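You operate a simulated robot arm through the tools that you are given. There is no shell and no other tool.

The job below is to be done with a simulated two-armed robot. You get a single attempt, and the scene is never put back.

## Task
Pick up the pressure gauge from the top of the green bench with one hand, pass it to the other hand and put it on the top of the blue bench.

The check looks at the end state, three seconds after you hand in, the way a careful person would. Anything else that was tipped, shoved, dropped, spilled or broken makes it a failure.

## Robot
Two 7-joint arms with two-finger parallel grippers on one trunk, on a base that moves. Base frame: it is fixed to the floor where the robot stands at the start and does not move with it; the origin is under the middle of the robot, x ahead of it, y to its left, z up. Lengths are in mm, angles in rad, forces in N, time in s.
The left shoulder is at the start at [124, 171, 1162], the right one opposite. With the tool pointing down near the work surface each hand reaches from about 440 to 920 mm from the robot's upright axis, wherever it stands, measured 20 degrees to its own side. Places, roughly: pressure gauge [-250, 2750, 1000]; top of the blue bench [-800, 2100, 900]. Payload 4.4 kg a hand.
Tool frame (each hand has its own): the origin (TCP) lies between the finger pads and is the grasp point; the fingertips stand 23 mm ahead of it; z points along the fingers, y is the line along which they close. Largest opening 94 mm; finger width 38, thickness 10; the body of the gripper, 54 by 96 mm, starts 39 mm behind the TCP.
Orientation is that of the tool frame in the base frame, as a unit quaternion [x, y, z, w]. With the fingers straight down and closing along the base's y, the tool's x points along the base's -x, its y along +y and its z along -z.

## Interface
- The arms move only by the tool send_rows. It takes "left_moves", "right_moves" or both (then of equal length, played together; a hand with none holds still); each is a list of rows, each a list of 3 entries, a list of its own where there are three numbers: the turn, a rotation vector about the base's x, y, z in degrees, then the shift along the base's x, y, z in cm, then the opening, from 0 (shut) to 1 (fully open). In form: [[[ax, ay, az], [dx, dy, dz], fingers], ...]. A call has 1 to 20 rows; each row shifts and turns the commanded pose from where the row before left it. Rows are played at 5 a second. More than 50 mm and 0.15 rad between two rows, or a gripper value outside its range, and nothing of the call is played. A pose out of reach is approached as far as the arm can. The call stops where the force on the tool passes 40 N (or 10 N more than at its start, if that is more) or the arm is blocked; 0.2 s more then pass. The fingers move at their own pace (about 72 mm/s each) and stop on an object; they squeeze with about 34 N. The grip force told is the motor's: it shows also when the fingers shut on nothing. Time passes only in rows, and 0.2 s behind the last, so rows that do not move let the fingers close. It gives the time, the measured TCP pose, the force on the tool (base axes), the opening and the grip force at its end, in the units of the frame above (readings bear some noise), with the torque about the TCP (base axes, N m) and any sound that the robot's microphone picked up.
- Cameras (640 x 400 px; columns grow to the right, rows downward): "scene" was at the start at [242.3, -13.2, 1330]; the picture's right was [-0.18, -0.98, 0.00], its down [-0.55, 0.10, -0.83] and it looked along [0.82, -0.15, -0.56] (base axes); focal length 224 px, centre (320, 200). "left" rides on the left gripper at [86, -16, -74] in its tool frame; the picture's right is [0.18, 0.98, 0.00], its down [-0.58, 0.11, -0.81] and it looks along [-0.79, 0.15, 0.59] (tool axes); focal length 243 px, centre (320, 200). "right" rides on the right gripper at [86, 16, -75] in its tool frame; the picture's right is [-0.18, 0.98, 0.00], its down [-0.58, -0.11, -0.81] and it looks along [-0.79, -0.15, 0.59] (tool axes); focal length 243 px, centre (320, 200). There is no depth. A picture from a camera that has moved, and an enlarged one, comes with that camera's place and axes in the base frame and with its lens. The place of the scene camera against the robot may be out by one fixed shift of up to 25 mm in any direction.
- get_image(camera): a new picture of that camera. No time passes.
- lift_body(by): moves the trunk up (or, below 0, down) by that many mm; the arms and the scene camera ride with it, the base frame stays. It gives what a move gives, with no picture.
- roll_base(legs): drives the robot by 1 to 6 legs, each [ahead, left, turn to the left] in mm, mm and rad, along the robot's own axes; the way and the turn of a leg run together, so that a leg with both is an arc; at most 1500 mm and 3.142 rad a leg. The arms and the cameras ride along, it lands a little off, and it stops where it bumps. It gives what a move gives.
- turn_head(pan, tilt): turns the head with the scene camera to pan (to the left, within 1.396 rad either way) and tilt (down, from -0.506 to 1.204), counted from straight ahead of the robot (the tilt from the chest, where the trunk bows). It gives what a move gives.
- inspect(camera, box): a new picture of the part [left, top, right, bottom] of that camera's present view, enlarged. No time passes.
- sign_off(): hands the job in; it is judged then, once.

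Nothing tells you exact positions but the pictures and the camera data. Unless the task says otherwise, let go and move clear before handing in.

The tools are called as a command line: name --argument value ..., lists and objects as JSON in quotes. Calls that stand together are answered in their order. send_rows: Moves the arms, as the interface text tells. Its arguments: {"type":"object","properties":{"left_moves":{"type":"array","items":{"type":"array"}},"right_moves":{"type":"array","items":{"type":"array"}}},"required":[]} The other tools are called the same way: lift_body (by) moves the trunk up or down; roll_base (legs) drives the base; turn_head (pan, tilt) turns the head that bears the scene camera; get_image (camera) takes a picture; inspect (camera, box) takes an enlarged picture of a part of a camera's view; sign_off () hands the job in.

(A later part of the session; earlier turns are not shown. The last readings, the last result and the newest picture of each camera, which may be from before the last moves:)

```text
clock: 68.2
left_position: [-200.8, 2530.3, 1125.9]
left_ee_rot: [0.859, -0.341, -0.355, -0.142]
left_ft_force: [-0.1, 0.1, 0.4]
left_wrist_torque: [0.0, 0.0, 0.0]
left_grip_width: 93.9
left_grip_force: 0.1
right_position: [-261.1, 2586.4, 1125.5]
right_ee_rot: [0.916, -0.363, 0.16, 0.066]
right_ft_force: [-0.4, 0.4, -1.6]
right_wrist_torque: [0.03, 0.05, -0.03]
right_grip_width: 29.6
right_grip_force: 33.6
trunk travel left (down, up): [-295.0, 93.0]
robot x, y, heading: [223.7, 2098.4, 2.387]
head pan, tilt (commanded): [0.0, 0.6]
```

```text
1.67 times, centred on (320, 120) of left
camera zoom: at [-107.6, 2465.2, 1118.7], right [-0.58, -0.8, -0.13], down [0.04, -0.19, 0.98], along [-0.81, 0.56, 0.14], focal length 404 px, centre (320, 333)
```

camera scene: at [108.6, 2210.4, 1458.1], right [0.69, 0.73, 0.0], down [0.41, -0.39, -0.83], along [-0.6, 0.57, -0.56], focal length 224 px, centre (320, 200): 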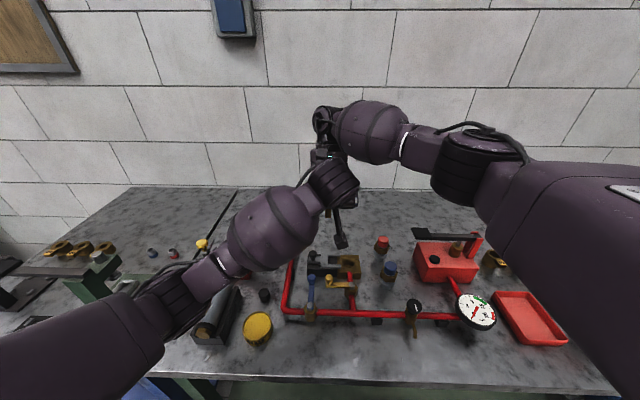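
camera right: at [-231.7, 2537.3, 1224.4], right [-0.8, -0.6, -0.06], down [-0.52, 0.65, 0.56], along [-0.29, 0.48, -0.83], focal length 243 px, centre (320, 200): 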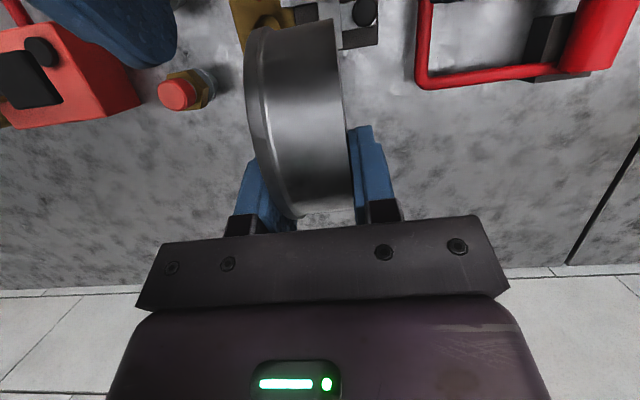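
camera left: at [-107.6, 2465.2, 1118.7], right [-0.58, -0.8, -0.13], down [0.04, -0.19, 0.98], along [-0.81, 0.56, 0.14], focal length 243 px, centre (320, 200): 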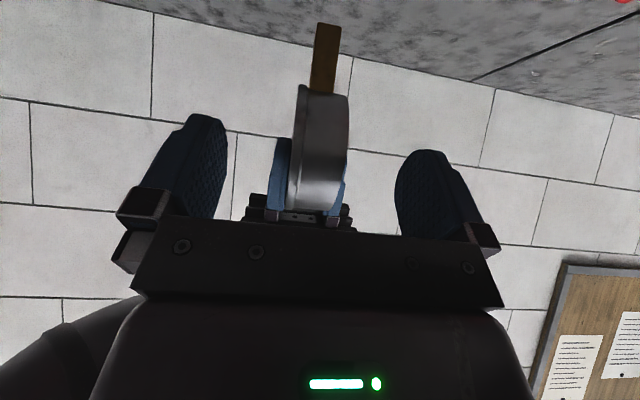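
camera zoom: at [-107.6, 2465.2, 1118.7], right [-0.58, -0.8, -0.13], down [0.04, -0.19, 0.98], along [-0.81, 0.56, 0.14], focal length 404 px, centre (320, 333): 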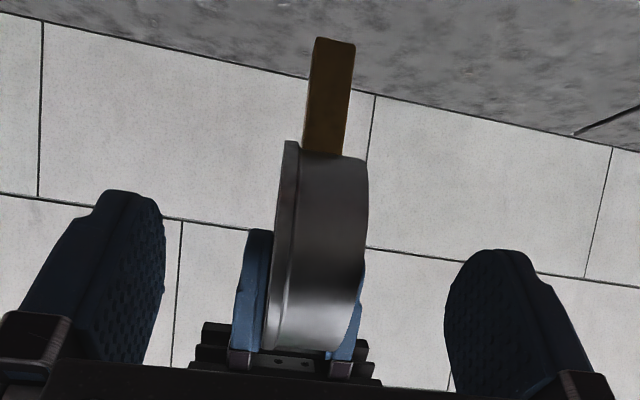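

Alignment still holds (gauge within ~2–3 mm of the left mid‑plane). I advance the last ~50 mm so the left fingers straddle the lower rear part of the dial, clear of the right fingertips.

send_rows --left_moves '[[[0, 0, 0], [-1.43, 1.18, -1.72], 1], [[0, 0, 0], [-1.43, 1.18, -1.72], 1], [[0, 0, 0], [0, 0, 0], 1]]'

get_image --camera "left"

get_image --camera "right"

inspect --camera "left" --box '[200, 20, 440, 220]'

```text
clock: 69.0
left_position: [-229.4, 2554.1, 1092.1]
left_ee_rot: [0.858, -0.342, -0.356, -0.142]
left_ft_force: [0.0, -0.3, 0.5]
left_wrist_torque: [0.05, 0.01, 0.0]
left_grip_width: 94.0
left_grip_force: 0.0
right_position: [-260.7, 2584.9, 1124.7]
right_ee_rot: [0.915, -0.364, 0.16, 0.066]
right_ft_force: [-0.3, 0.3, -1.0]
right_wrist_torque: [0.02, -0.01, -0.01]
right_grip_width: 29.7
right_grip_force: 34.0
trunk travel left (down, up): [-295.0, 93.0]
robot x, y, heading: [217.9, 2097.0, 2.383]
head pan, tilt (commanded): [0.0, 0.6]
```

```text
taken
camera left: at [-136.0, 2488.8, 1083.9], right [-0.58, -0.8, -0.13], down [0.04, -0.19, 0.98], along [-0.81, 0.56, 0.14], focal length 243 px, centre (320, 200)
```

left: 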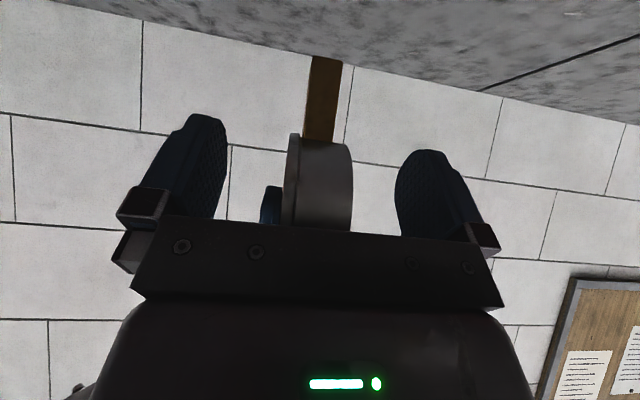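

```text
taken
camera right: at [-231.7, 2537.4, 1224.3], right [-0.8, -0.6, -0.06], down [-0.52, 0.65, 0.56], along [-0.29, 0.48, -0.83], focal length 243 px, centre (320, 200)
```

right: 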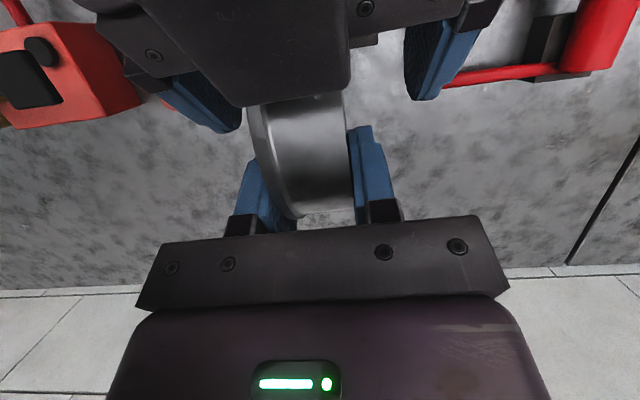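

```text
2.00 times, centred on (320, 120) of left
camera zoom: at [-136.0, 2488.8, 1083.9], right [-0.58, -0.8, -0.13], down [0.04, -0.19, 0.98], along [-0.81, 0.56, 0.14], focal length 485 px, centre (320, 360)
```

zoom: 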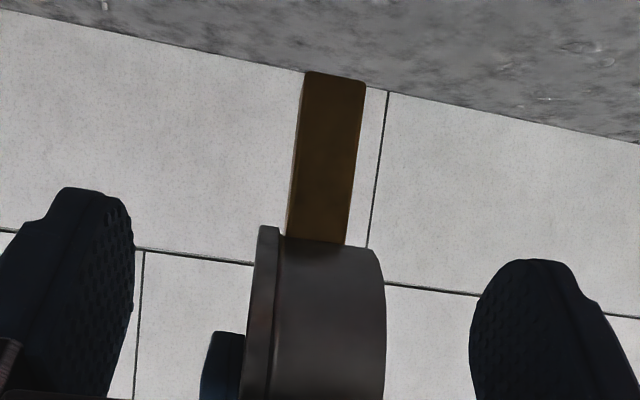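

The left fingers now straddle the dial from behind. I close the left gripper while the right one keeps holding.

send_rows --left_moves '[[[0, 0, 0], [0, 0, 0], 0.5], [[0, 0, 0], [0, 0, 0], 0], [[0, 0, 0], [0, 0, 0], 0], [[0, 0, 0], [0, 0, 0], 0], [[0, 0, 0], [0, 0, 0], 0]]'

get_image --camera "left"

get_image --camera "right"

```text
clock: 70.2
left_position: [-227.9, 2554.8, 1090.7]
left_ee_rot: [0.858, -0.342, -0.356, -0.142]
left_ft_force: [7.2, 11.1, 0.6]
left_wrist_torque: [-0.59, 0.5, 0.14]
left_grip_width: 29.8
left_grip_force: 34.9
right_position: [-260.7, 2585.7, 1124.5]
right_ee_rot: [0.915, -0.363, 0.161, 0.065]
right_ft_force: [-7.9, -9.9, -0.6]
right_wrist_torque: [0.29, -0.28, -0.73]
right_grip_width: 29.8
right_grip_force: 33.5
trunk travel left (down, up): [-295.0, 93.0]
robot x, y, heading: [214.9, 2100.0, 2.389]
head pan, tilt (commanded): [0.0, 0.6]
```

```text
taken
camera left: at [-135.2, 2489.0, 1084.1], right [-0.58, -0.8, -0.13], down [0.04, -0.19, 0.98], along [-0.81, 0.57, 0.14], focal length 243 px, centre (320, 200)
```

left: 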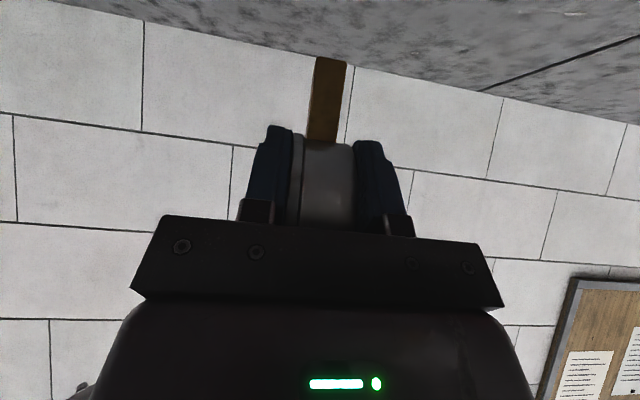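

```text
taken
camera right: at [-232.1, 2536.7, 1224.4], right [-0.8, -0.6, -0.06], down [-0.52, 0.65, 0.56], along [-0.29, 0.48, -0.83], focal length 243 px, centre (320, 200)
```

right: 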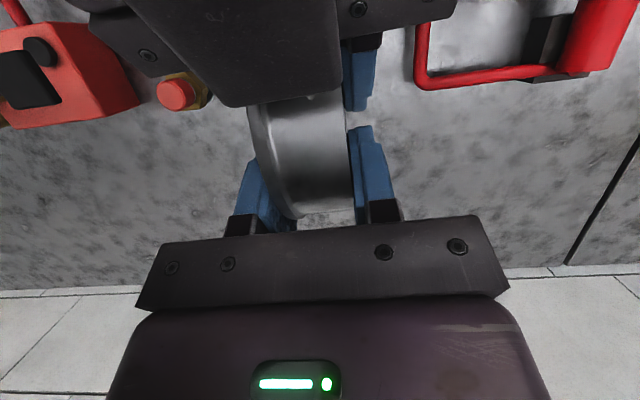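

Both hands hold the gauge (left width 29.8 mm, 35 N). There is ~13 N sideways strain between them, so I shift the left hand ~2 mm to my right to relax it before letting go with the right.

send_rows --left_moves '[[[0, 0, 0], [0.12, 0.13, 0], 0], [[0, 0, 0], [0, 0, 0], 0]]'

```text
clock: 70.8
left_position: [-227.7, 2555.3, 1091.3]
left_ee_rot: [0.858, -0.342, -0.356, -0.141]
left_ft_force: [6.1, 6.1, -2.1]
left_wrist_torque: [0.3, 0.76, -0.34]
left_grip_width: 30.0
left_grip_force: 34.0
right_position: [-259.8, 2587.0, 1124.2]
right_ee_rot: [0.915, -0.364, 0.161, 0.066]
right_ft_force: [-6.8, -5.8, 2.5]
right_wrist_torque: [-0.58, -0.68, -0.1]
right_grip_width: 29.7
right_grip_force: 34.1
trunk travel left (down, up): [-295.0, 93.0]
robot x, y, heading: [219.6, 2101.0, 2.386]
head pan, tilt (commanded): [0.0, 0.6]
```

send_rows --left_moves '[[[0, 0, 0], [0.12, 0.12, 0], 0], [[0, 0, 0], [0, 0, 0], 0]]'

```text
clock: 71.4
left_position: [-228.3, 2556.6, 1093.2]
left_ee_rot: [0.859, -0.341, -0.355, -0.14]
left_ft_force: [2.0, 0.3, -6.4]
left_wrist_torque: [0.35, 0.44, -0.37]
left_grip_width: 29.8
left_grip_force: 33.7
right_position: [-260.2, 2586.2, 1124.7]
right_ee_rot: [0.915, -0.364, 0.161, 0.065]
right_ft_force: [-1.7, -1.5, 5.1]
right_wrist_torque: [-0.62, -0.6, 0.27]
right_grip_width: 29.7
right_grip_force: 33.7
trunk travel left (down, up): [-295.0, 93.0]
robot x, y, heading: [216.9, 2099.2, 2.383]
head pan, tilt (commanded): [0.0, 0.6]
```

The strain is gone. Now I open the right gripper and hold still to confirm the left hand carries the gauge.

send_rows --right_moves '[[[0, 0, 0], [0, 0, 0], 0.5], [[0, 0, 0], [0, 0, 0], 0.8], [[0, 0, 0], [0, 0, 0], 0.8], [[0, 0, 0], [0, 0, 0], 0.8]]'

get_image --camera "left"

get_image --camera "right"

```text
clock: 72.4
left_position: [-227.1, 2556.0, 1093.1]
left_ee_rot: [0.859, -0.341, -0.356, -0.14]
left_ft_force: [0.4, 0.4, 0.8]
left_wrist_torque: [-0.01, -0.04, -0.02]
left_grip_width: 29.7
left_grip_force: 33.4
right_position: [-261.3, 2586.5, 1124.1]
right_ee_rot: [0.915, -0.363, 0.16, 0.065]
right_ft_force: [-0.1, -0.6, 0.3]
right_wrist_torque: [0.01, 0.02, -0.03]
right_grip_width: 75.1
right_grip_force: 0.0
trunk travel left (down, up): [-295.0, 93.0]
robot x, y, heading: [214.7, 2100.2, 2.384]
head pan, tilt (commanded): [0.0, 0.6]
```

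```text
taken
camera left: at [-133.8, 2491.0, 1084.9], right [-0.58, -0.8, -0.13], down [0.04, -0.19, 0.98], along [-0.81, 0.56, 0.14], focal length 243 px, centre (320, 200)
```

left: 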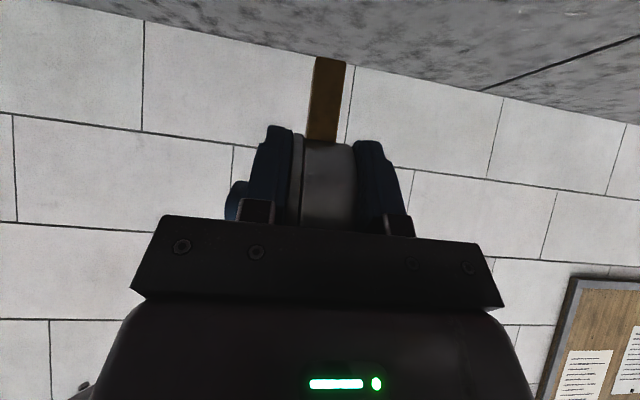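

```text
taken
camera right: at [-231.8, 2537.5, 1224.2], right [-0.8, -0.6, -0.06], down [-0.52, 0.65, 0.56], along [-0.29, 0.48, -0.83], focal length 243 px, centre (320, 200)
```

right: 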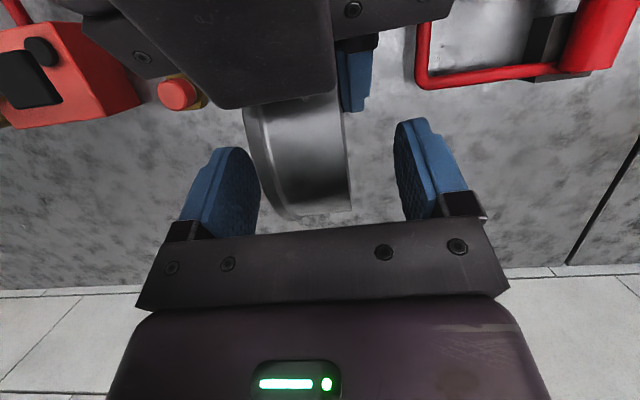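

The left hand alone holds the gauge (29.7 mm, 33 N). I open the right hand fully and withdraw it straight up, then to the right.

send_rows --right_moves '[[[0, 0, 0], [0, 0, 0], 1], [[0, 0, 0], [0, 0, 2], 1], [[0, 0, 0], [0, 0, 3], 1], [[0, 0, 0], [0, 0, 3], 1], [[0, 0, 0], [0, 0, 3], 1], [[0, 0, 0], [0, 0, 2], 1]]'

get_image --camera "scene"

get_image --camera "right"

```text
clock: 73.8
left_position: [-226.1, 2556.5, 1093.0]
left_ee_rot: [0.859, -0.342, -0.355, -0.141]
left_ft_force: [0.1, 0.3, 0.8]
left_wrist_torque: [0.0, -0.02, 0.04]
left_grip_width: 29.8
left_grip_force: 34.5
right_position: [-259.0, 2586.5, 1254.1]
right_ee_rot: [0.916, -0.363, 0.16, 0.064]
right_ft_force: [-0.6, -0.4, -0.2]
right_wrist_torque: [-0.01, -0.02, -0.01]
right_grip_width: 94.0
right_grip_force: 0.0
trunk travel left (down, up): [-295.0, 93.0]
robot x, y, heading: [222.4, 2103.1, 2.385]
head pan, tilt (commanded): [0.0, 0.6]
```

```text
taken
camera scene: at [108.4, 2210.3, 1458.0], right [0.69, 0.73, 0.0], down [0.41, -0.39, -0.83], along [-0.6, 0.57, -0.56], focal length 224 px, centre (320, 200)
```

scene: 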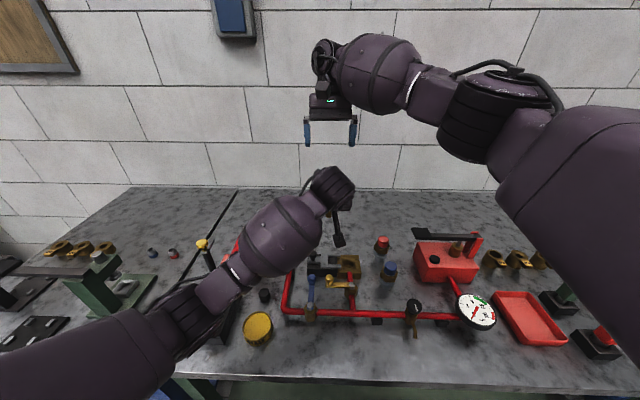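

```text
taken
camera right: at [-231.3, 2537.3, 1354.5], right [-0.8, -0.6, -0.06], down [-0.52, 0.64, 0.56], along [-0.29, 0.48, -0.83], focal length 243 px, centre (320, 200)
```

right: 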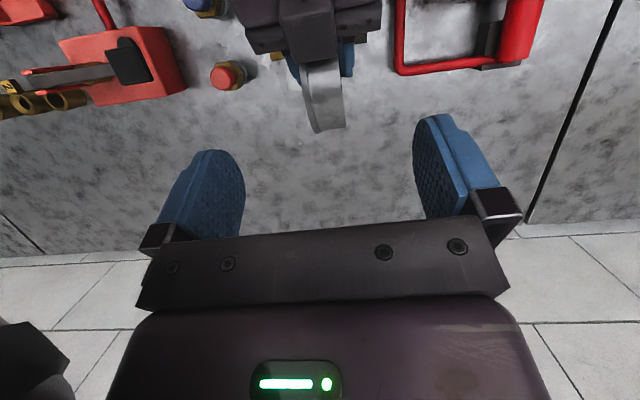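

The right hand is clear. I move it aside to the right, raise the left hand with the gauge by 100 mm, and then sidestep back to the blue bench.

send_rows --right_moves '[[[0, 0, 0], [3.5, 1.27, 0], 1], [[0, 0, 0], [3.5, 1.27, 0], 1], [[0, 0, 0], [3.5, 1.27, 0], 1], [[0, 0, 0], [3.5, 1.27, 0], 1], [[0, 0, 0], [3.5, 1.27, 0], 1], [[0, 0, 0], [3.5, 1.27, 0], 1]]' --left_moves '[[[0, 0, 0], [0, 0, 2], 0], [[0, 0, 0], [0, 0, 2], 0], [[0, 0, 0], [0, 0, 2], 0], [[0, 0, 0], [0, 0, 2], 0], [[0, 0, 0], [0, 0, 2], 0], [[0, 0, 0], [0, 0, 0], 0]]'

get_image --camera "scene"

```text
clock: 75.2
left_position: [-225.1, 2556.9, 1193.6]
left_ee_rot: [0.858, -0.342, -0.356, -0.141]
left_ft_force: [0.5, -0.3, -2.2]
left_wrist_torque: [-0.04, -0.02, 0.0]
left_grip_width: 30.0
left_grip_force: 34.3
right_position: [-51.7, 2662.1, 1254.3]
right_ee_rot: [0.915, -0.363, 0.161, 0.066]
right_ft_force: [1.1, -0.6, 0.2]
right_wrist_torque: [0.03, 0.04, 0.02]
right_grip_width: 93.7
right_grip_force: 0.0
trunk travel left (down, up): [-295.0, 93.0]
robot x, y, heading: [219.4, 2099.7, 2.381]
head pan, tilt (commanded): [0.0, 0.6]
```

```text
taken
camera scene: at [109.4, 2211.0, 1458.0], right [0.69, 0.73, 0.0], down [0.41, -0.39, -0.83], along [-0.6, 0.57, -0.56], focal length 224 px, centre (320, 200)
```

scene: 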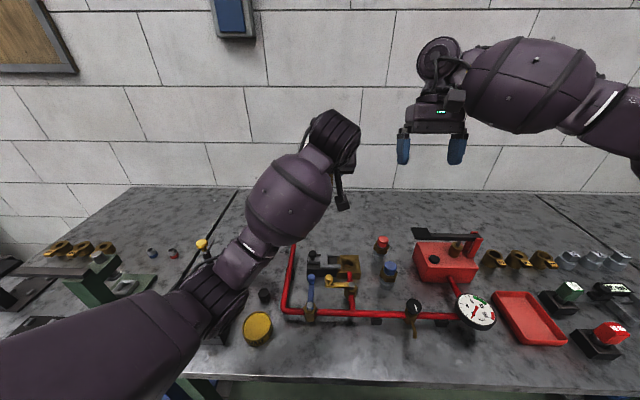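

The left forearm hangs fairly low, so before sidestepping I raise the trunk and back off 150 mm to keep the elbow clear of the vise on the blue bench; then I sidestep left.

lift_body --by 85

roll_base --legs '[[-150, 0, 0], [0, 480, 0]]'

turn_head --pan 0.3 --tilt 0.75

get_image --camera "scene"

get_image --camera "left"

get_image --camera "right"

```text
clock: 76.4
left_position: [-228.1, 2557.0, 1278.4]
left_ee_rot: [0.859, -0.341, -0.355, -0.14]
left_ft_force: [0.6, 0.3, -2.4]
left_wrist_torque: [-0.02, -0.03, -0.01]
left_grip_width: 29.9
left_grip_force: 33.8
right_position: [-52.3, 2663.2, 1339.9]
right_ee_rot: [0.915, -0.364, 0.162, 0.066]
right_ft_force: [-0.2, -0.8, -0.3]
right_wrist_torque: [0.02, -0.01, 0.03]
right_grip_width: 94.1
right_grip_force: 0.1
trunk travel left (down, up): [-380.0, 8.0]
robot x, y, heading: [216.8, 2103.4, 2.389]
head pan, tilt (commanded): [0.0, 0.6]
```

```text
clock: 82.1
left_position: [-444.6, 2102.9, 1278.4]
left_ee_rot: [0.859, -0.34, -0.356, -0.141]
left_ft_force: [-0.9, 0.3, -1.6]
left_wrist_torque: [-0.01, -0.05, 0.02]
left_grip_width: 29.9
left_grip_force: 34.1
right_position: [-269.5, 2210.3, 1340.5]
right_ee_rot: [0.916, -0.362, 0.161, 0.065]
right_ft_force: [-0.6, -0.2, 0.2]
right_wrist_torque: [-0.04, -0.03, -0.01]
right_grip_width: 94.1
right_grip_force: 0.0
trunk travel left (down, up): [-380.0, 8.0]
robot x, y, heading: [4.7, 1650.4, 2.387]
head pan, tilt (commanded): [0.0, 0.6]
```

```text
clock: 82.9
left_position: [-443.8, 2102.5, 1277.6]
left_ee_rot: [0.859, -0.341, -0.356, -0.141]
left_ft_force: [-0.3, -0.1, -1.7]
left_wrist_torque: [-0.02, -0.02, -0.03]
left_grip_width: 29.7
left_grip_force: 33.7
right_position: [-269.1, 2210.5, 1339.9]
right_ee_rot: [0.916, -0.361, 0.161, 0.066]
right_ft_force: [0.3, -0.7, -0.5]
right_wrist_torque: [0.02, 0.0, 0.0]
right_grip_width: 93.8
right_grip_force: 0.0
trunk travel left (down, up): [-380.0, 8.0]
robot x, y, heading: [2.7, 1650.6, 2.383]
head pan, tilt (commanded): [0.3, 0.75]
```

```text
taken
camera scene: at [-110.0, 1727.0, 1531.2], right [0.44, 0.9, 0.0], down [0.61, -0.3, -0.73], along [-0.66, 0.32, -0.68], focal length 224 px, centre (320, 200)
```

scene: 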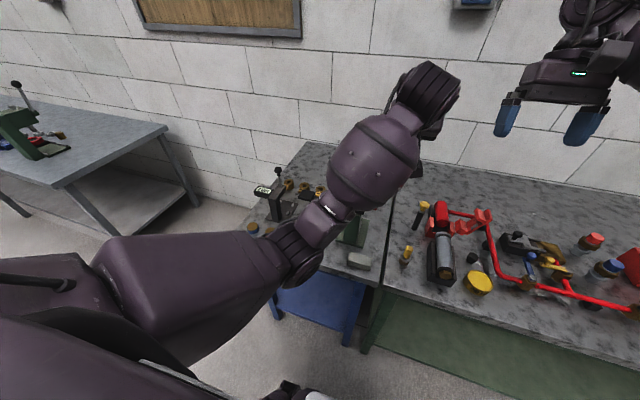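

```text
taken
camera left: at [-350.5, 2038.0, 1269.9], right [-0.58, -0.81, -0.13], down [0.04, -0.19, 0.98], along [-0.81, 0.56, 0.14], focal length 243 px, centre (320, 200)
```

left: 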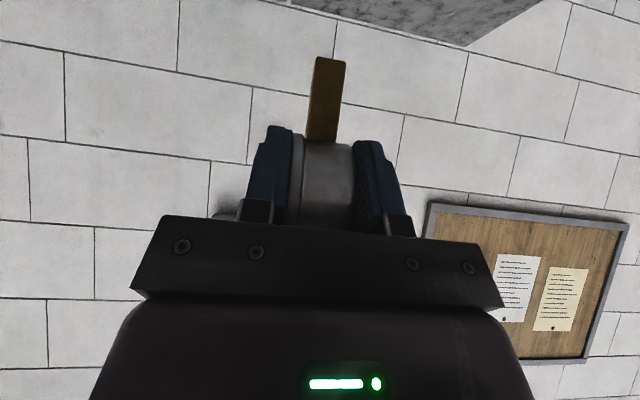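

```text
taken
camera right: at [-240.7, 2161.3, 1440.3], right [-0.8, -0.6, -0.06], down [-0.52, 0.64, 0.56], along [-0.29, 0.48, -0.83], focal length 243 px, centre (320, 200)
```

right: 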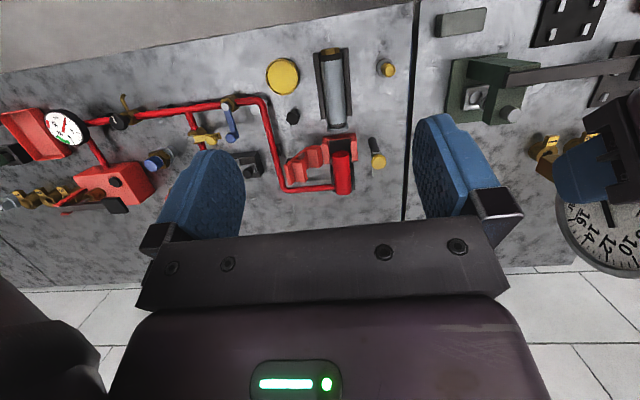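

The right wrist camera gives a good top view. I sidestep 200 mm more to the left to see the blue bench from above with it.

roll_base --legs '[[0, 200, 0]]'

get_image --camera "right"

get_image --camera "scene"

```text
clock: 85.3
left_position: [-579.6, 1960.0, 1278.7]
left_ee_rot: [0.859, -0.342, -0.355, -0.142]
left_ft_force: [0.0, -0.2, -2.6]
left_wrist_torque: [-0.02, -0.06, 0.01]
left_grip_width: 29.7
left_grip_force: 33.8
right_position: [-404.1, 2066.8, 1340.3]
right_ee_rot: [0.915, -0.363, 0.161, 0.065]
right_ft_force: [0.1, -0.3, 0.4]
right_wrist_torque: [-0.01, 0.02, 0.01]
right_grip_width: 93.9
right_grip_force: 0.0
trunk travel left (down, up): [-380.0, 8.0]
robot x, y, heading: [-132.2, 1508.4, 2.383]
head pan, tilt (commanded): [0.3, 0.75]
```

```text
taken
camera right: at [-375.4, 2017.5, 1440.4], right [-0.8, -0.6, -0.06], down [-0.52, 0.64, 0.56], along [-0.29, 0.48, -0.83], focal length 243 px, centre (320, 200)
```

right: 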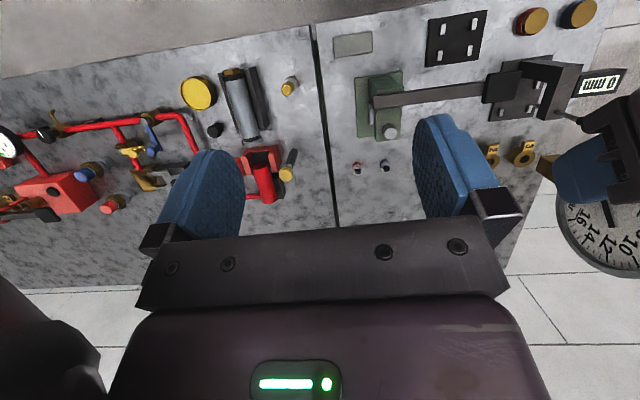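

```text
taken
camera scene: at [-245.9, 1582.8, 1531.2], right [0.44, 0.9, 0.0], down [0.61, -0.3, -0.73], along [-0.66, 0.32, -0.68], focal length 224 px, centre (320, 200)
```

scene: 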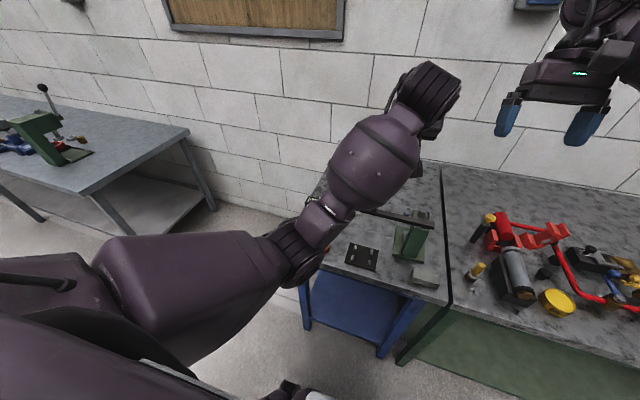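

The blue bench's back is free but lies behind a vise lever at z ≈ 1000; near the front there is a free gap between the black plate and the small grey block, which I can reach without passing over anything. I enlarge that area from the right wrist camera.

inspect --camera "right" --box '[310, 0, 630, 200]'

inspect --camera "scene" --box '[280, 160, 460, 320]'

```text
2.00 times, centred on (470, 100) of right
camera zoom: at [-375.4, 2017.5, 1440.4], right [-0.8, -0.6, -0.06], down [-0.52, 0.64, 0.56], along [-0.29, 0.48, -0.83], focal length 485 px, centre (20, 400)
```

zoom: 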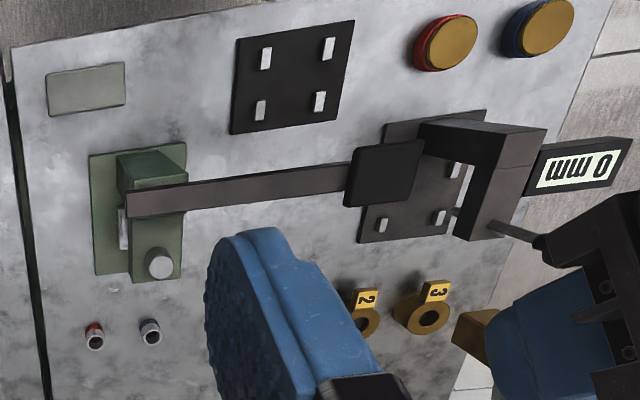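

```text
2.50 times, centred on (370, 240) of scene
camera zoom: at [-245.9, 1582.8, 1531.2], right [0.44, 0.9, 0.0], down [0.61, -0.3, -0.73], along [-0.66, 0.32, -0.68], focal length 559 px, centre (195, 100)
```

zoom: 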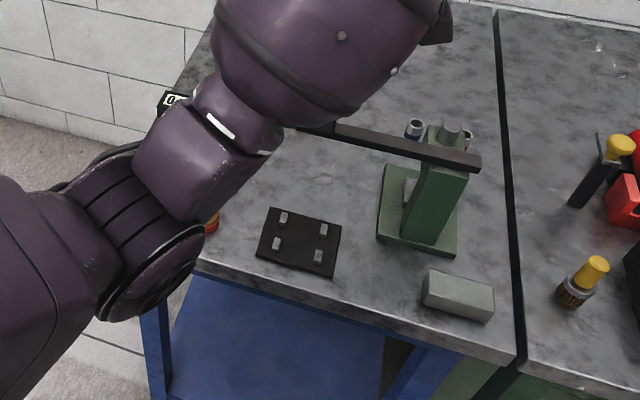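

The gap between the block and the black plate is about 108 mm wide (s ≈ 1030–1138 along the bench) and ~58 mm behind the front edge at my chosen point [-480, 1949], clear of vise and lever. I sidestep right 110 mm, then bring the left hand back so the gauge is above that spot, still high.

roll_base --legs '[[0, -110, 0]]'

```text
clock: 86.9
left_position: [-504.4, 2038.8, 1278.4]
left_ee_rot: [0.858, -0.341, -0.357, -0.141]
left_ft_force: [-0.7, 0.4, -2.2]
left_wrist_torque: [-0.04, -0.05, -0.01]
left_grip_width: 29.9
left_grip_force: 34.1
right_position: [-330.2, 2145.7, 1339.8]
right_ee_rot: [0.915, -0.364, 0.16, 0.065]
right_ft_force: [0.5, -0.1, -0.6]
right_wrist_torque: [-0.04, 0.02, 0.03]
right_grip_width: 93.7
right_grip_force: 0.1
trunk travel left (down, up): [-380.0, 8.0]
robot x, y, heading: [-60.0, 1584.1, 2.384]
head pan, tilt (commanded): [0.3, 0.75]
```

send_rows --left_moves '[[[0, 0, 0], [1.05, -2.65, 0], 0], [[0, 0, 0], [1.05, -2.65, 0], 0], [[0, 0, 0], [1.05, -2.65, 0], 0], [[0, 0, 0], [1.04, -2.64, 0], 0], [[0, 0, 0], [0, 0, 0], 0]]'

get_image --camera "right"

get_image --camera "scene"

```text
clock: 88.1
left_position: [-482.7, 1924.7, 1281.6]
left_ee_rot: [0.864, -0.324, -0.361, -0.133]
left_ft_force: [0.4, -0.3, -1.6]
left_wrist_torque: [-0.05, -0.03, 0.02]
left_grip_width: 29.7
left_grip_force: 34.3
right_position: [-330.5, 2145.7, 1340.1]
right_ee_rot: [0.915, -0.364, 0.161, 0.066]
right_ft_force: [-0.7, -0.4, -0.8]
right_wrist_torque: [0.01, 0.0, 0.02]
right_grip_width: 94.2
right_grip_force: 0.0
trunk travel left (down, up): [-380.0, 8.0]
robot x, y, heading: [-60.3, 1583.2, 2.386]
head pan, tilt (commanded): [0.3, 0.75]
```

```text
taken
camera right: at [-301.5, 2096.1, 1440.1], right [-0.8, -0.6, -0.06], down [-0.52, 0.65, 0.56], along [-0.29, 0.48, -0.83], focal length 243 px, centre (320, 200)
```

right: 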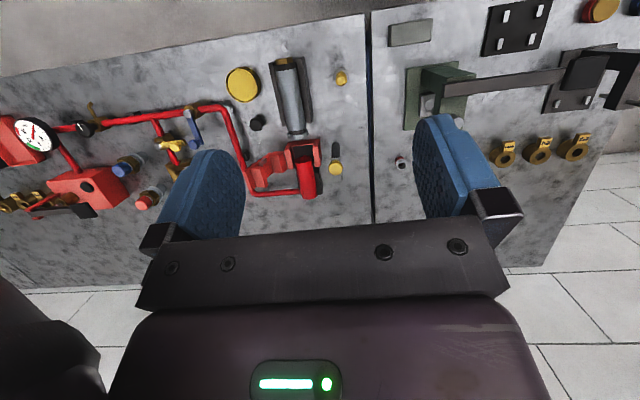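

```text
taken
camera scene: at [-172.3, 1661.4, 1531.1], right [0.44, 0.9, 0.0], down [0.61, -0.3, -0.73], along [-0.66, 0.32, -0.68], focal length 224 px, centre (320, 200)
```

scene: 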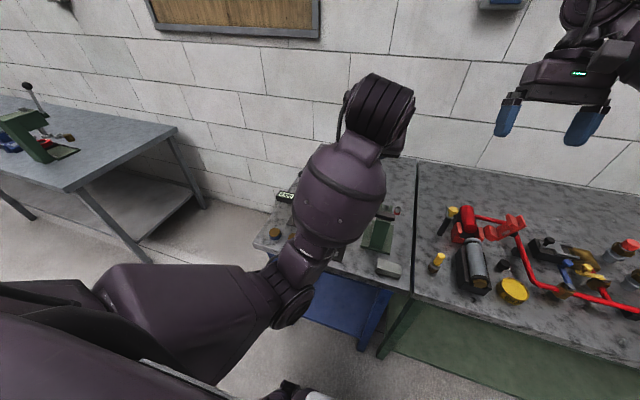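

send_rows --left_moves '[[[0, 0, 0], [0, 0, 0], 0], [[0, 0, 0], [0, 0, 0], 0], [[0, 0, 0], [0, 0, 0], 0]]'

```text
clock: 88.9
left_position: [-481.1, 1924.8, 1278.9]
left_ee_rot: [0.864, -0.325, -0.361, -0.13]
left_ft_force: [0.3, -0.2, -2.0]
left_wrist_torque: [-0.04, -0.08, -0.01]
left_grip_width: 29.8
left_grip_force: 34.5
right_position: [-330.5, 2144.5, 1340.5]
right_ee_rot: [0.915, -0.363, 0.161, 0.065]
right_ft_force: [-0.5, 0.1, -0.7]
right_wrist_torque: [0.01, 0.01, -0.04]
right_grip_width: 94.3
right_grip_force: 0.1
trunk travel left (down, up): [-380.0, 8.0]
robot x, y, heading: [-58.9, 1582.0, 2.386]
head pan, tilt (commanded): [0.3, 0.75]
```

The left hand ended ~20 mm short of the commanded point with a slight turn — the arm is quite folded at this height. I'll descend some and see whether it recovers the commanded pose.

send_rows --left_moves '[[[0, 0, 0], [0, 0, -2.5], 0], [[0, 0, 0], [0, 0, -2.5], 0], [[0, 0, 0], [0, 0, -2.5], 0], [[0, 0, 0], [0, 0, -2.5], 0], [[0, 0, 0], [0, 0, 0], 0]]'

```text
clock: 89.7
left_position: [-526.8, 1904.0, 1209.2]
left_ee_rot: [0.882, -0.277, -0.36, -0.126]
left_ft_force: [-0.6, -0.6, -1.5]
left_wrist_torque: [-0.05, -0.04, 0.02]
left_grip_width: 29.7
left_grip_force: 34.0
right_position: [-330.2, 2144.5, 1340.7]
right_ee_rot: [0.915, -0.363, 0.162, 0.066]
right_ft_force: [0.3, 0.2, -0.2]
right_wrist_torque: [0.05, -0.02, 0.03]
right_grip_width: 94.1
right_grip_force: 0.0
trunk travel left (down, up): [-380.0, 8.0]
robot x, y, heading: [-56.7, 1582.1, 2.382]
head pan, tilt (commanded): [0.3, 0.75]
stopped in row 4 (left hand): the arm was blocked; the commanded pose is now the measured one
```

The arm links were blocked while folding in close to my chest (no force on the hand itself; the gauge is still gripped at 29.7 mm). I back the hand out forward/up and look, then I'll reposition the base further back so the arm is more extended.

send_rows --left_moves '[[[0, 0, 0], [-1.0, 0.95, 2.0], 0], [[0, 0, 0], [-1.45, 1.38, 2.0], 0], [[0, 0, 0], [-1.45, 1.38, 2.0], 0], [[0, 0, 0], [-1.45, 1.38, 1.0], 0], [[0, 0, 0], [0, 0, 0], 0]]'

get_image --camera "scene"

get_image --camera "left"

```text
clock: 90.9
left_position: [-578.6, 1954.4, 1282.1]
left_ee_rot: [0.882, -0.278, -0.359, -0.129]
left_ft_force: [0.3, -0.1, -2.2]
left_wrist_torque: [-0.05, -0.03, -0.01]
left_grip_width: 30.1
left_grip_force: 33.9
right_position: [-328.9, 2144.3, 1340.0]
right_ee_rot: [0.915, -0.364, 0.161, 0.066]
right_ft_force: [-1.1, 0.6, 0.4]
right_wrist_torque: [0.0, -0.01, -0.01]
right_grip_width: 94.1
right_grip_force: 0.0
trunk travel left (down, up): [-380.0, 8.0]
robot x, y, heading: [-60.1, 1583.9, 2.384]
head pan, tilt (commanded): [0.3, 0.75]
```

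```text
taken
camera scene: at [-171.8, 1660.5, 1531.2], right [0.44, 0.9, 0.0], down [0.61, -0.3, -0.73], along [-0.66, 0.32, -0.68], focal length 224 px, centre (320, 200)
```

scene: 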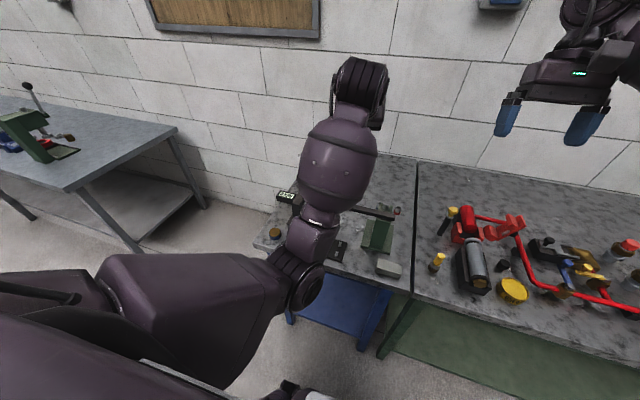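

```text
taken
camera left: at [-477.4, 1902.5, 1274.2], right [-0.46, -0.87, -0.16], down [0.05, -0.2, 0.98], along [-0.88, 0.45, 0.14], focal length 243 px, centre (320, 200)
```

left: 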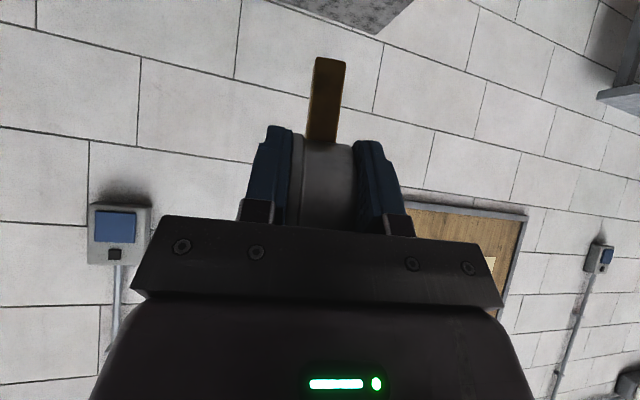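

The gauge hasn't shifted in the left hand. I restore the left hand's exact orientation (it had turned ~8°), centre it, raise the right hand, and then back the base ~118 mm so that I can lower the gauge mainly with the trunk, keeping this arm posture.

send_rows --left_moves '[[[-0.58, 0.58, -3.82], [2.0, 2.1, 0], 0], [[-0.57, 0.57, -3.82], [2.0, 2.1, 0], 0], [[0, 0, 0], [0, 0, 0], 0]]' --right_moves '[[[0, 0, 0], [0, 0, 3.5], 1], [[0, 0, 0], [0, 0, 3.5], 1], [[0, 0, 0], [0, 0, 0], 1]]'

roll_base --legs '[[-118, 0, 0]]'

```text
clock: 91.7
left_position: [-556.0, 1990.0, 1279.8]
left_ee_rot: [0.86, -0.334, -0.366, -0.125]
left_ft_force: [-0.5, 0.1, -1.4]
left_wrist_torque: [-0.06, -0.04, 0.02]
left_grip_width: 29.8
left_grip_force: 34.1
right_position: [-330.8, 2143.6, 1409.1]
right_ee_rot: [0.915, -0.363, 0.162, 0.065]
right_ft_force: [0.1, 0.3, 0.5]
right_wrist_torque: [0.0, 0.0, -0.02]
right_grip_width: 94.0
right_grip_force: 0.0
trunk travel left (down, up): [-380.0, 8.0]
robot x, y, heading: [-56.2, 1584.7, 2.381]
head pan, tilt (commanded): [0.3, 0.75]
```

```text
clock: 92.9
left_position: [-473.6, 1908.6, 1283.5]
left_ee_rot: [0.859, -0.333, -0.366, -0.127]
left_ft_force: [0.5, 1.3, -2.0]
left_wrist_torque: [-0.03, -0.03, -0.02]
left_grip_width: 29.9
left_grip_force: 34.1
right_position: [-248.4, 2065.2, 1409.6]
right_ee_rot: [0.915, -0.365, 0.161, 0.066]
right_ft_force: [0.3, -0.5, 1.1]
right_wrist_torque: [0.02, 0.03, -0.01]
right_grip_width: 94.2
right_grip_force: 0.2
trunk travel left (down, up): [-380.0, 8.0]
robot x, y, heading: [25.6, 1503.8, 2.382]
head pan, tilt (commanded): [0.3, 0.75]
```

The left hand still lags to the left, so a link probably rests against my body after the fold-in. I look at the left arm with the head camera.

turn_head --pan 0.75 --tilt 0.9

get_image --camera "scene"

turn_head --pan 0.3 --tilt 1.1

get_image --camera "scene"

get_image --camera "right"

```text
clock: 93.8
left_position: [-476.8, 1909.8, 1283.4]
left_ee_rot: [0.86, -0.332, -0.368, -0.123]
left_ft_force: [-0.2, -0.1, -2.2]
left_wrist_torque: [-0.03, -0.02, -0.01]
left_grip_width: 29.5
left_grip_force: 34.3
right_position: [-248.1, 2066.5, 1409.1]
right_ee_rot: [0.915, -0.364, 0.162, 0.066]
right_ft_force: [-0.3, -0.1, -0.6]
right_wrist_torque: [-0.02, 0.0, -0.03]
right_grip_width: 94.5
right_grip_force: 0.1
trunk travel left (down, up): [-380.0, 8.0]
robot x, y, heading: [23.3, 1504.3, 2.384]
head pan, tilt (commanded): [0.75, 0.901]
```

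```text
taken
camera scene: at [-90.8, 1547.0, 1519.3], right [0.01, 1.0, 0.0], down [0.78, -0.01, -0.62], along [-0.62, 0.01, -0.78], focal length 224 px, centre (320, 200)
```

scene: 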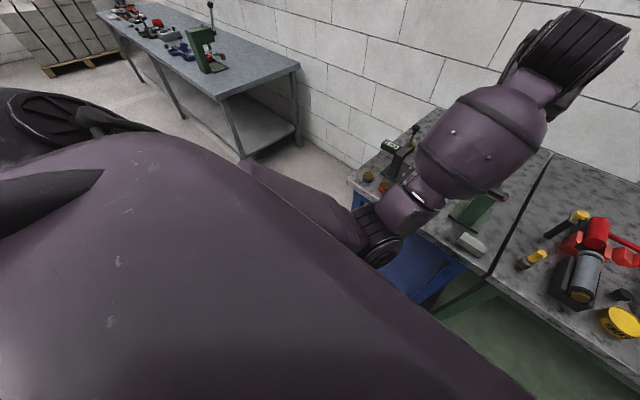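

```text
clock: 94.7
left_position: [-475.4, 1910.0, 1281.9]
left_ee_rot: [0.86, -0.332, -0.368, -0.124]
left_ft_force: [0.3, -0.7, -2.4]
left_wrist_torque: [-0.03, -0.03, 0.01]
left_grip_width: 29.9
left_grip_force: 33.9
right_position: [-249.1, 2066.1, 1409.4]
right_ee_rot: [0.915, -0.364, 0.162, 0.067]
right_ft_force: [-0.5, -0.3, 0.3]
right_wrist_torque: [0.01, 0.01, 0.03]
right_grip_width: 94.1
right_grip_force: 0.1
trunk travel left (down, up): [-380.0, 8.0]
robot x, y, heading: [21.7, 1503.3, 2.381]
head pan, tilt (commanded): [0.3, 1.1]
```

```text
taken
camera scene: at [-72.0, 1574.1, 1505.5], right [0.44, 0.9, 0.0], down [0.8, -0.39, -0.45], along [-0.41, 0.2, -0.89], focal length 224 px, centre (320, 200)
```

scene: 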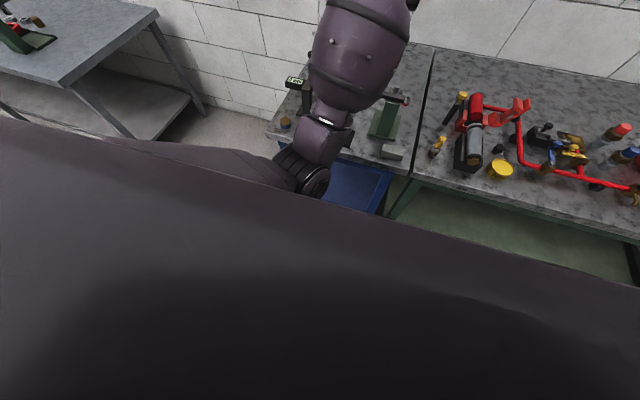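

```text
taken
camera right: at [-219.4, 2016.8, 1509.3], right [-0.8, -0.6, -0.06], down [-0.52, 0.65, 0.56], along [-0.29, 0.48, -0.83], focal length 243 px, centre (320, 200)
```

right: 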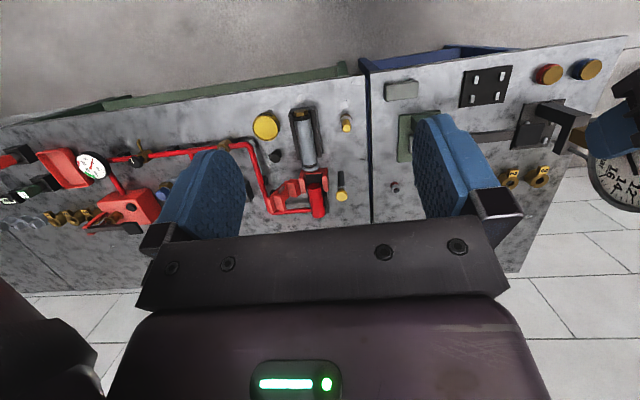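

The left elbow lies right against the chest edge. I extend the left hand forward 100 mm (well above everything) to free the elbow.

send_rows --left_moves '[[[0, 0, 0], [-1.81, 1.72, 0.5], 0], [[0, 0, 0], [-1.81, 1.72, 0.5], 0], [[0, 0, 0], [-1.81, 1.72, 0], 0], [[0, 0, 0], [-1.81, 1.72, 0], 0], [[0, 0, 0], [0, 0, 0], 0]]'

get_image --camera "scene"

```text
clock: 95.9
left_position: [-544.8, 1978.2, 1292.8]
left_ee_rot: [0.859, -0.334, -0.366, -0.128]
left_ft_force: [-0.1, 0.0, -2.2]
left_wrist_torque: [-0.05, -0.05, 0.01]
left_grip_width: 30.0
left_grip_force: 34.3
right_position: [-247.6, 2065.3, 1409.4]
right_ee_rot: [0.915, -0.364, 0.161, 0.065]
right_ft_force: [0.4, 0.0, -0.2]
right_wrist_torque: [-0.02, 0.02, -0.01]
right_grip_width: 93.9
right_grip_force: 0.1
trunk travel left (down, up): [-380.0, 8.0]
robot x, y, heading: [27.5, 1504.6, 2.381]
head pan, tilt (commanded): [0.3, 1.1]
```

```text
taken
camera scene: at [-71.6, 1573.7, 1505.5], right [0.44, 0.9, 0.0], down [0.8, -0.39, -0.45], along [-0.41, 0.2, -0.89], focal length 224 px, centre (320, 200)
```

scene: 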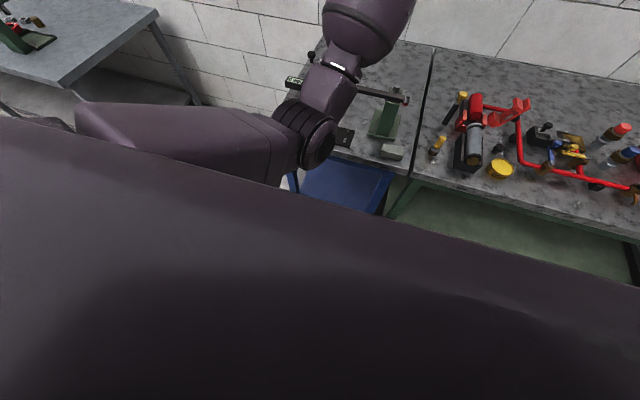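

send_rows --left_moves '[[[0.57, -1.43, -1.39], [0, 0, 0], 0], [[0, 0, 0], [0, 0, 0], 0], [[0, 0, 0], [0, 0, 0], 0]]'

```text
clock: 96.7
left_position: [-546.2, 1979.6, 1291.9]
left_ee_rot: [0.859, -0.34, -0.355, -0.14]
left_ft_force: [-0.8, 0.3, -1.2]
left_wrist_torque: [-0.04, -0.05, -0.05]
left_grip_width: 29.9
left_grip_force: 34.3
right_position: [-248.2, 2065.3, 1410.0]
right_ee_rot: [0.915, -0.364, 0.161, 0.067]
right_ft_force: [0.3, -0.1, 0.6]
right_wrist_torque: [-0.01, 0.03, 0.0]
right_grip_width: 93.9
right_grip_force: 0.2
trunk travel left (down, up): [-380.0, 8.0]
robot x, y, heading: [25.3, 1505.9, 2.383]
head pan, tilt (commanded): [0.3, 1.1]
```

The left hand is back in its exact orientation. I move the base 50 mm back and 24 mm right, then fine‑position the gauge above the chosen spot.

roll_base --legs '[[-50, -24, 0]]'

turn_head --pan 0.1 --tilt 0.75

```text
clock: 97.7
left_position: [-492.2, 1962.0, 1293.0]
left_ee_rot: [0.859, -0.341, -0.355, -0.139]
left_ft_force: [1.1, 0.3, -1.4]
left_wrist_torque: [-0.03, 0.01, -0.01]
left_grip_width: 29.8
left_grip_force: 33.4
right_position: [-194.9, 2048.1, 1410.1]
right_ee_rot: [0.915, -0.364, 0.161, 0.066]
right_ft_force: [-0.5, -0.1, -1.0]
right_wrist_torque: [0.0, 0.04, -0.01]
right_grip_width: 94.0
right_grip_force: 0.1
trunk travel left (down, up): [-380.0, 8.0]
robot x, y, heading: [77.1, 1489.7, 2.383]
head pan, tilt (commanded): [0.3, 1.1]
```

```text
clock: 98.5
left_position: [-494.2, 1963.3, 1291.1]
left_ee_rot: [0.859, -0.342, -0.354, -0.14]
left_ft_force: [0.0, -0.4, -2.2]
left_wrist_torque: [0.01, -0.03, -0.02]
left_grip_width: 29.6
left_grip_force: 33.8
right_position: [-196.6, 2049.2, 1407.9]
right_ee_rot: [0.915, -0.364, 0.162, 0.067]
right_ft_force: [0.0, -0.6, 0.1]
right_wrist_torque: [0.01, 0.01, -0.01]
right_grip_width: 94.0
right_grip_force: 0.1
trunk travel left (down, up): [-380.0, 8.0]
robot x, y, heading: [75.1, 1489.3, 2.384]
head pan, tilt (commanded): [0.099, 0.75]
```

send_rows --left_moves '[[[0, 0, 0], [1.52, -1.48, 0], 0], [[0, 0, 0], [1.52, -1.48, 0], 0], [[0, 0, 0], [0, 0, 0], 0]]'

get_image --camera "scene"

get_image --camera "right"

```text
clock: 99.3
left_position: [-464.0, 1933.2, 1292.1]
left_ee_rot: [0.859, -0.341, -0.355, -0.139]
left_ft_force: [0.3, 0.1, -1.9]
left_wrist_torque: [-0.05, -0.02, 0.03]
left_grip_width: 29.9
left_grip_force: 34.3
right_position: [-197.0, 2049.5, 1409.5]
right_ee_rot: [0.915, -0.364, 0.161, 0.067]
right_ft_force: [-0.6, 0.5, -0.3]
right_wrist_torque: [0.01, 0.0, -0.01]
right_grip_width: 94.3
right_grip_force: 0.1
trunk travel left (down, up): [-380.0, 8.0]
robot x, y, heading: [78.3, 1486.8, 2.384]
head pan, tilt (commanded): [0.099, 0.75]
```

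```text
taken
camera scene: at [-29.4, 1580.8, 1531.1], right [0.61, 0.79, 0.0], down [0.54, -0.42, -0.73], along [-0.58, 0.45, -0.68], focal length 224 px, centre (320, 200)
```

scene: 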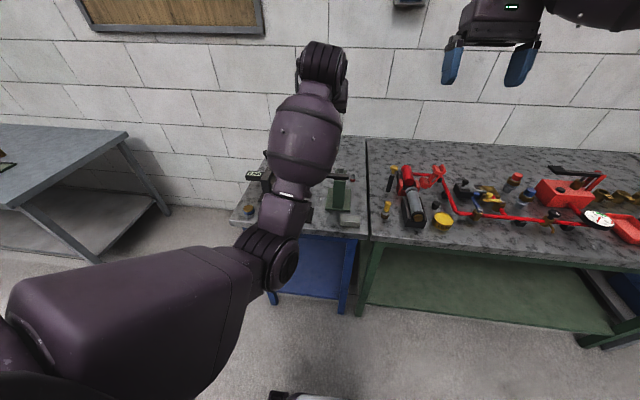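

```text
taken
camera right: at [-167.9, 2000.8, 1509.1], right [-0.8, -0.59, -0.06], down [-0.52, 0.65, 0.56], along [-0.29, 0.48, -0.83], focal length 243 px, centre (320, 200)
```

right: 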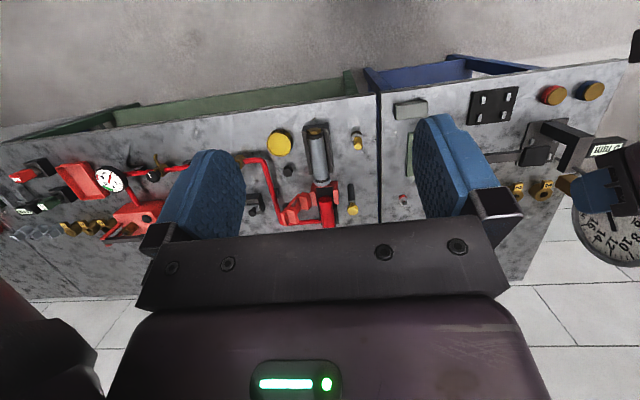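

The gauge is above the chosen spot ([-464, 1933] for the hand). I now lower the trunk by 220 mm and check the surroundings.

lift_body --by -220

get_image --camera "scene"

get_image --camera "right"

get_image --camera "left"

```text
clock: 101.6
left_position: [-461.7, 1932.8, 1073.9]
left_ee_rot: [0.859, -0.34, -0.356, -0.141]
left_ft_force: [0.1, 0.6, -2.1]
left_wrist_torque: [0.0, -0.01, 0.0]
left_grip_width: 29.7
left_grip_force: 33.8
right_position: [-194.6, 2048.5, 1192.0]
right_ee_rot: [0.915, -0.364, 0.159, 0.065]
right_ft_force: [0.4, -0.6, 0.8]
right_wrist_torque: [0.03, 0.01, 0.02]
right_grip_width: 94.0
right_grip_force: 0.0
trunk travel left (down, up): [-160.0, 228.0]
robot x, y, heading: [74.7, 1488.3, 2.382]
head pan, tilt (commanded): [0.099, 0.75]
```

```text
taken
camera scene: at [-108.5, 1655.7, 1299.3], right [0.61, 0.79, 0.0], down [0.54, -0.42, -0.73], along [-0.58, 0.45, -0.68], focal length 224 px, centre (320, 200)
```

scene: 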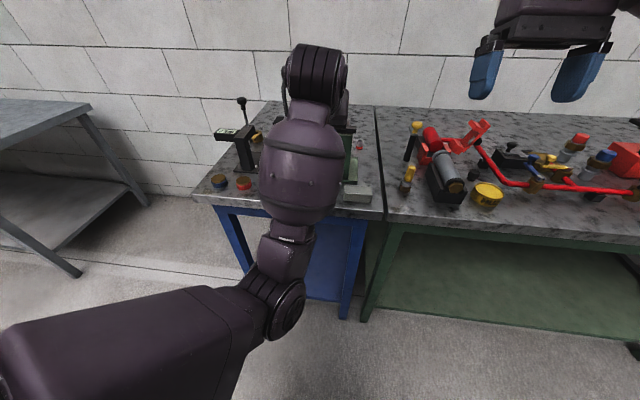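

```text
taken
camera right: at [-166.4, 1999.3, 1291.0], right [-0.8, -0.59, -0.06], down [-0.52, 0.64, 0.56], along [-0.29, 0.48, -0.83], focal length 243 px, centre (320, 200)
```

right: 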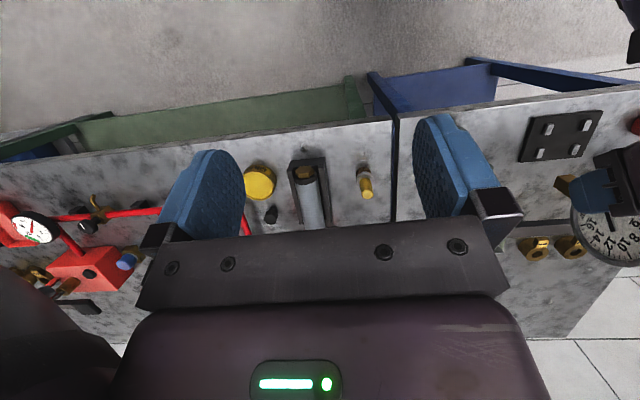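

```text
taken
camera left: at [-368.6, 1867.8, 1066.1], right [-0.58, -0.81, -0.13], down [0.04, -0.19, 0.98], along [-0.81, 0.56, 0.14], focal length 243 px, centre (320, 200)
```

left: 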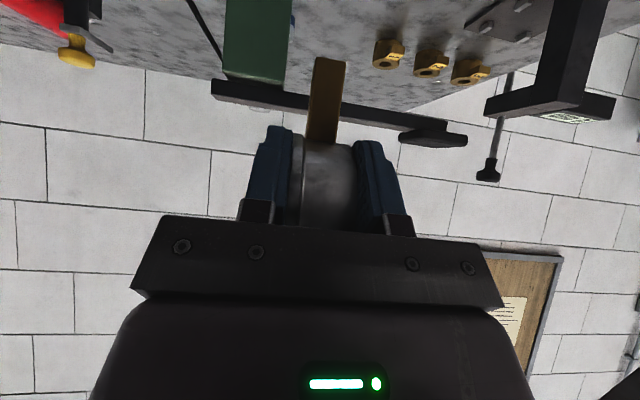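

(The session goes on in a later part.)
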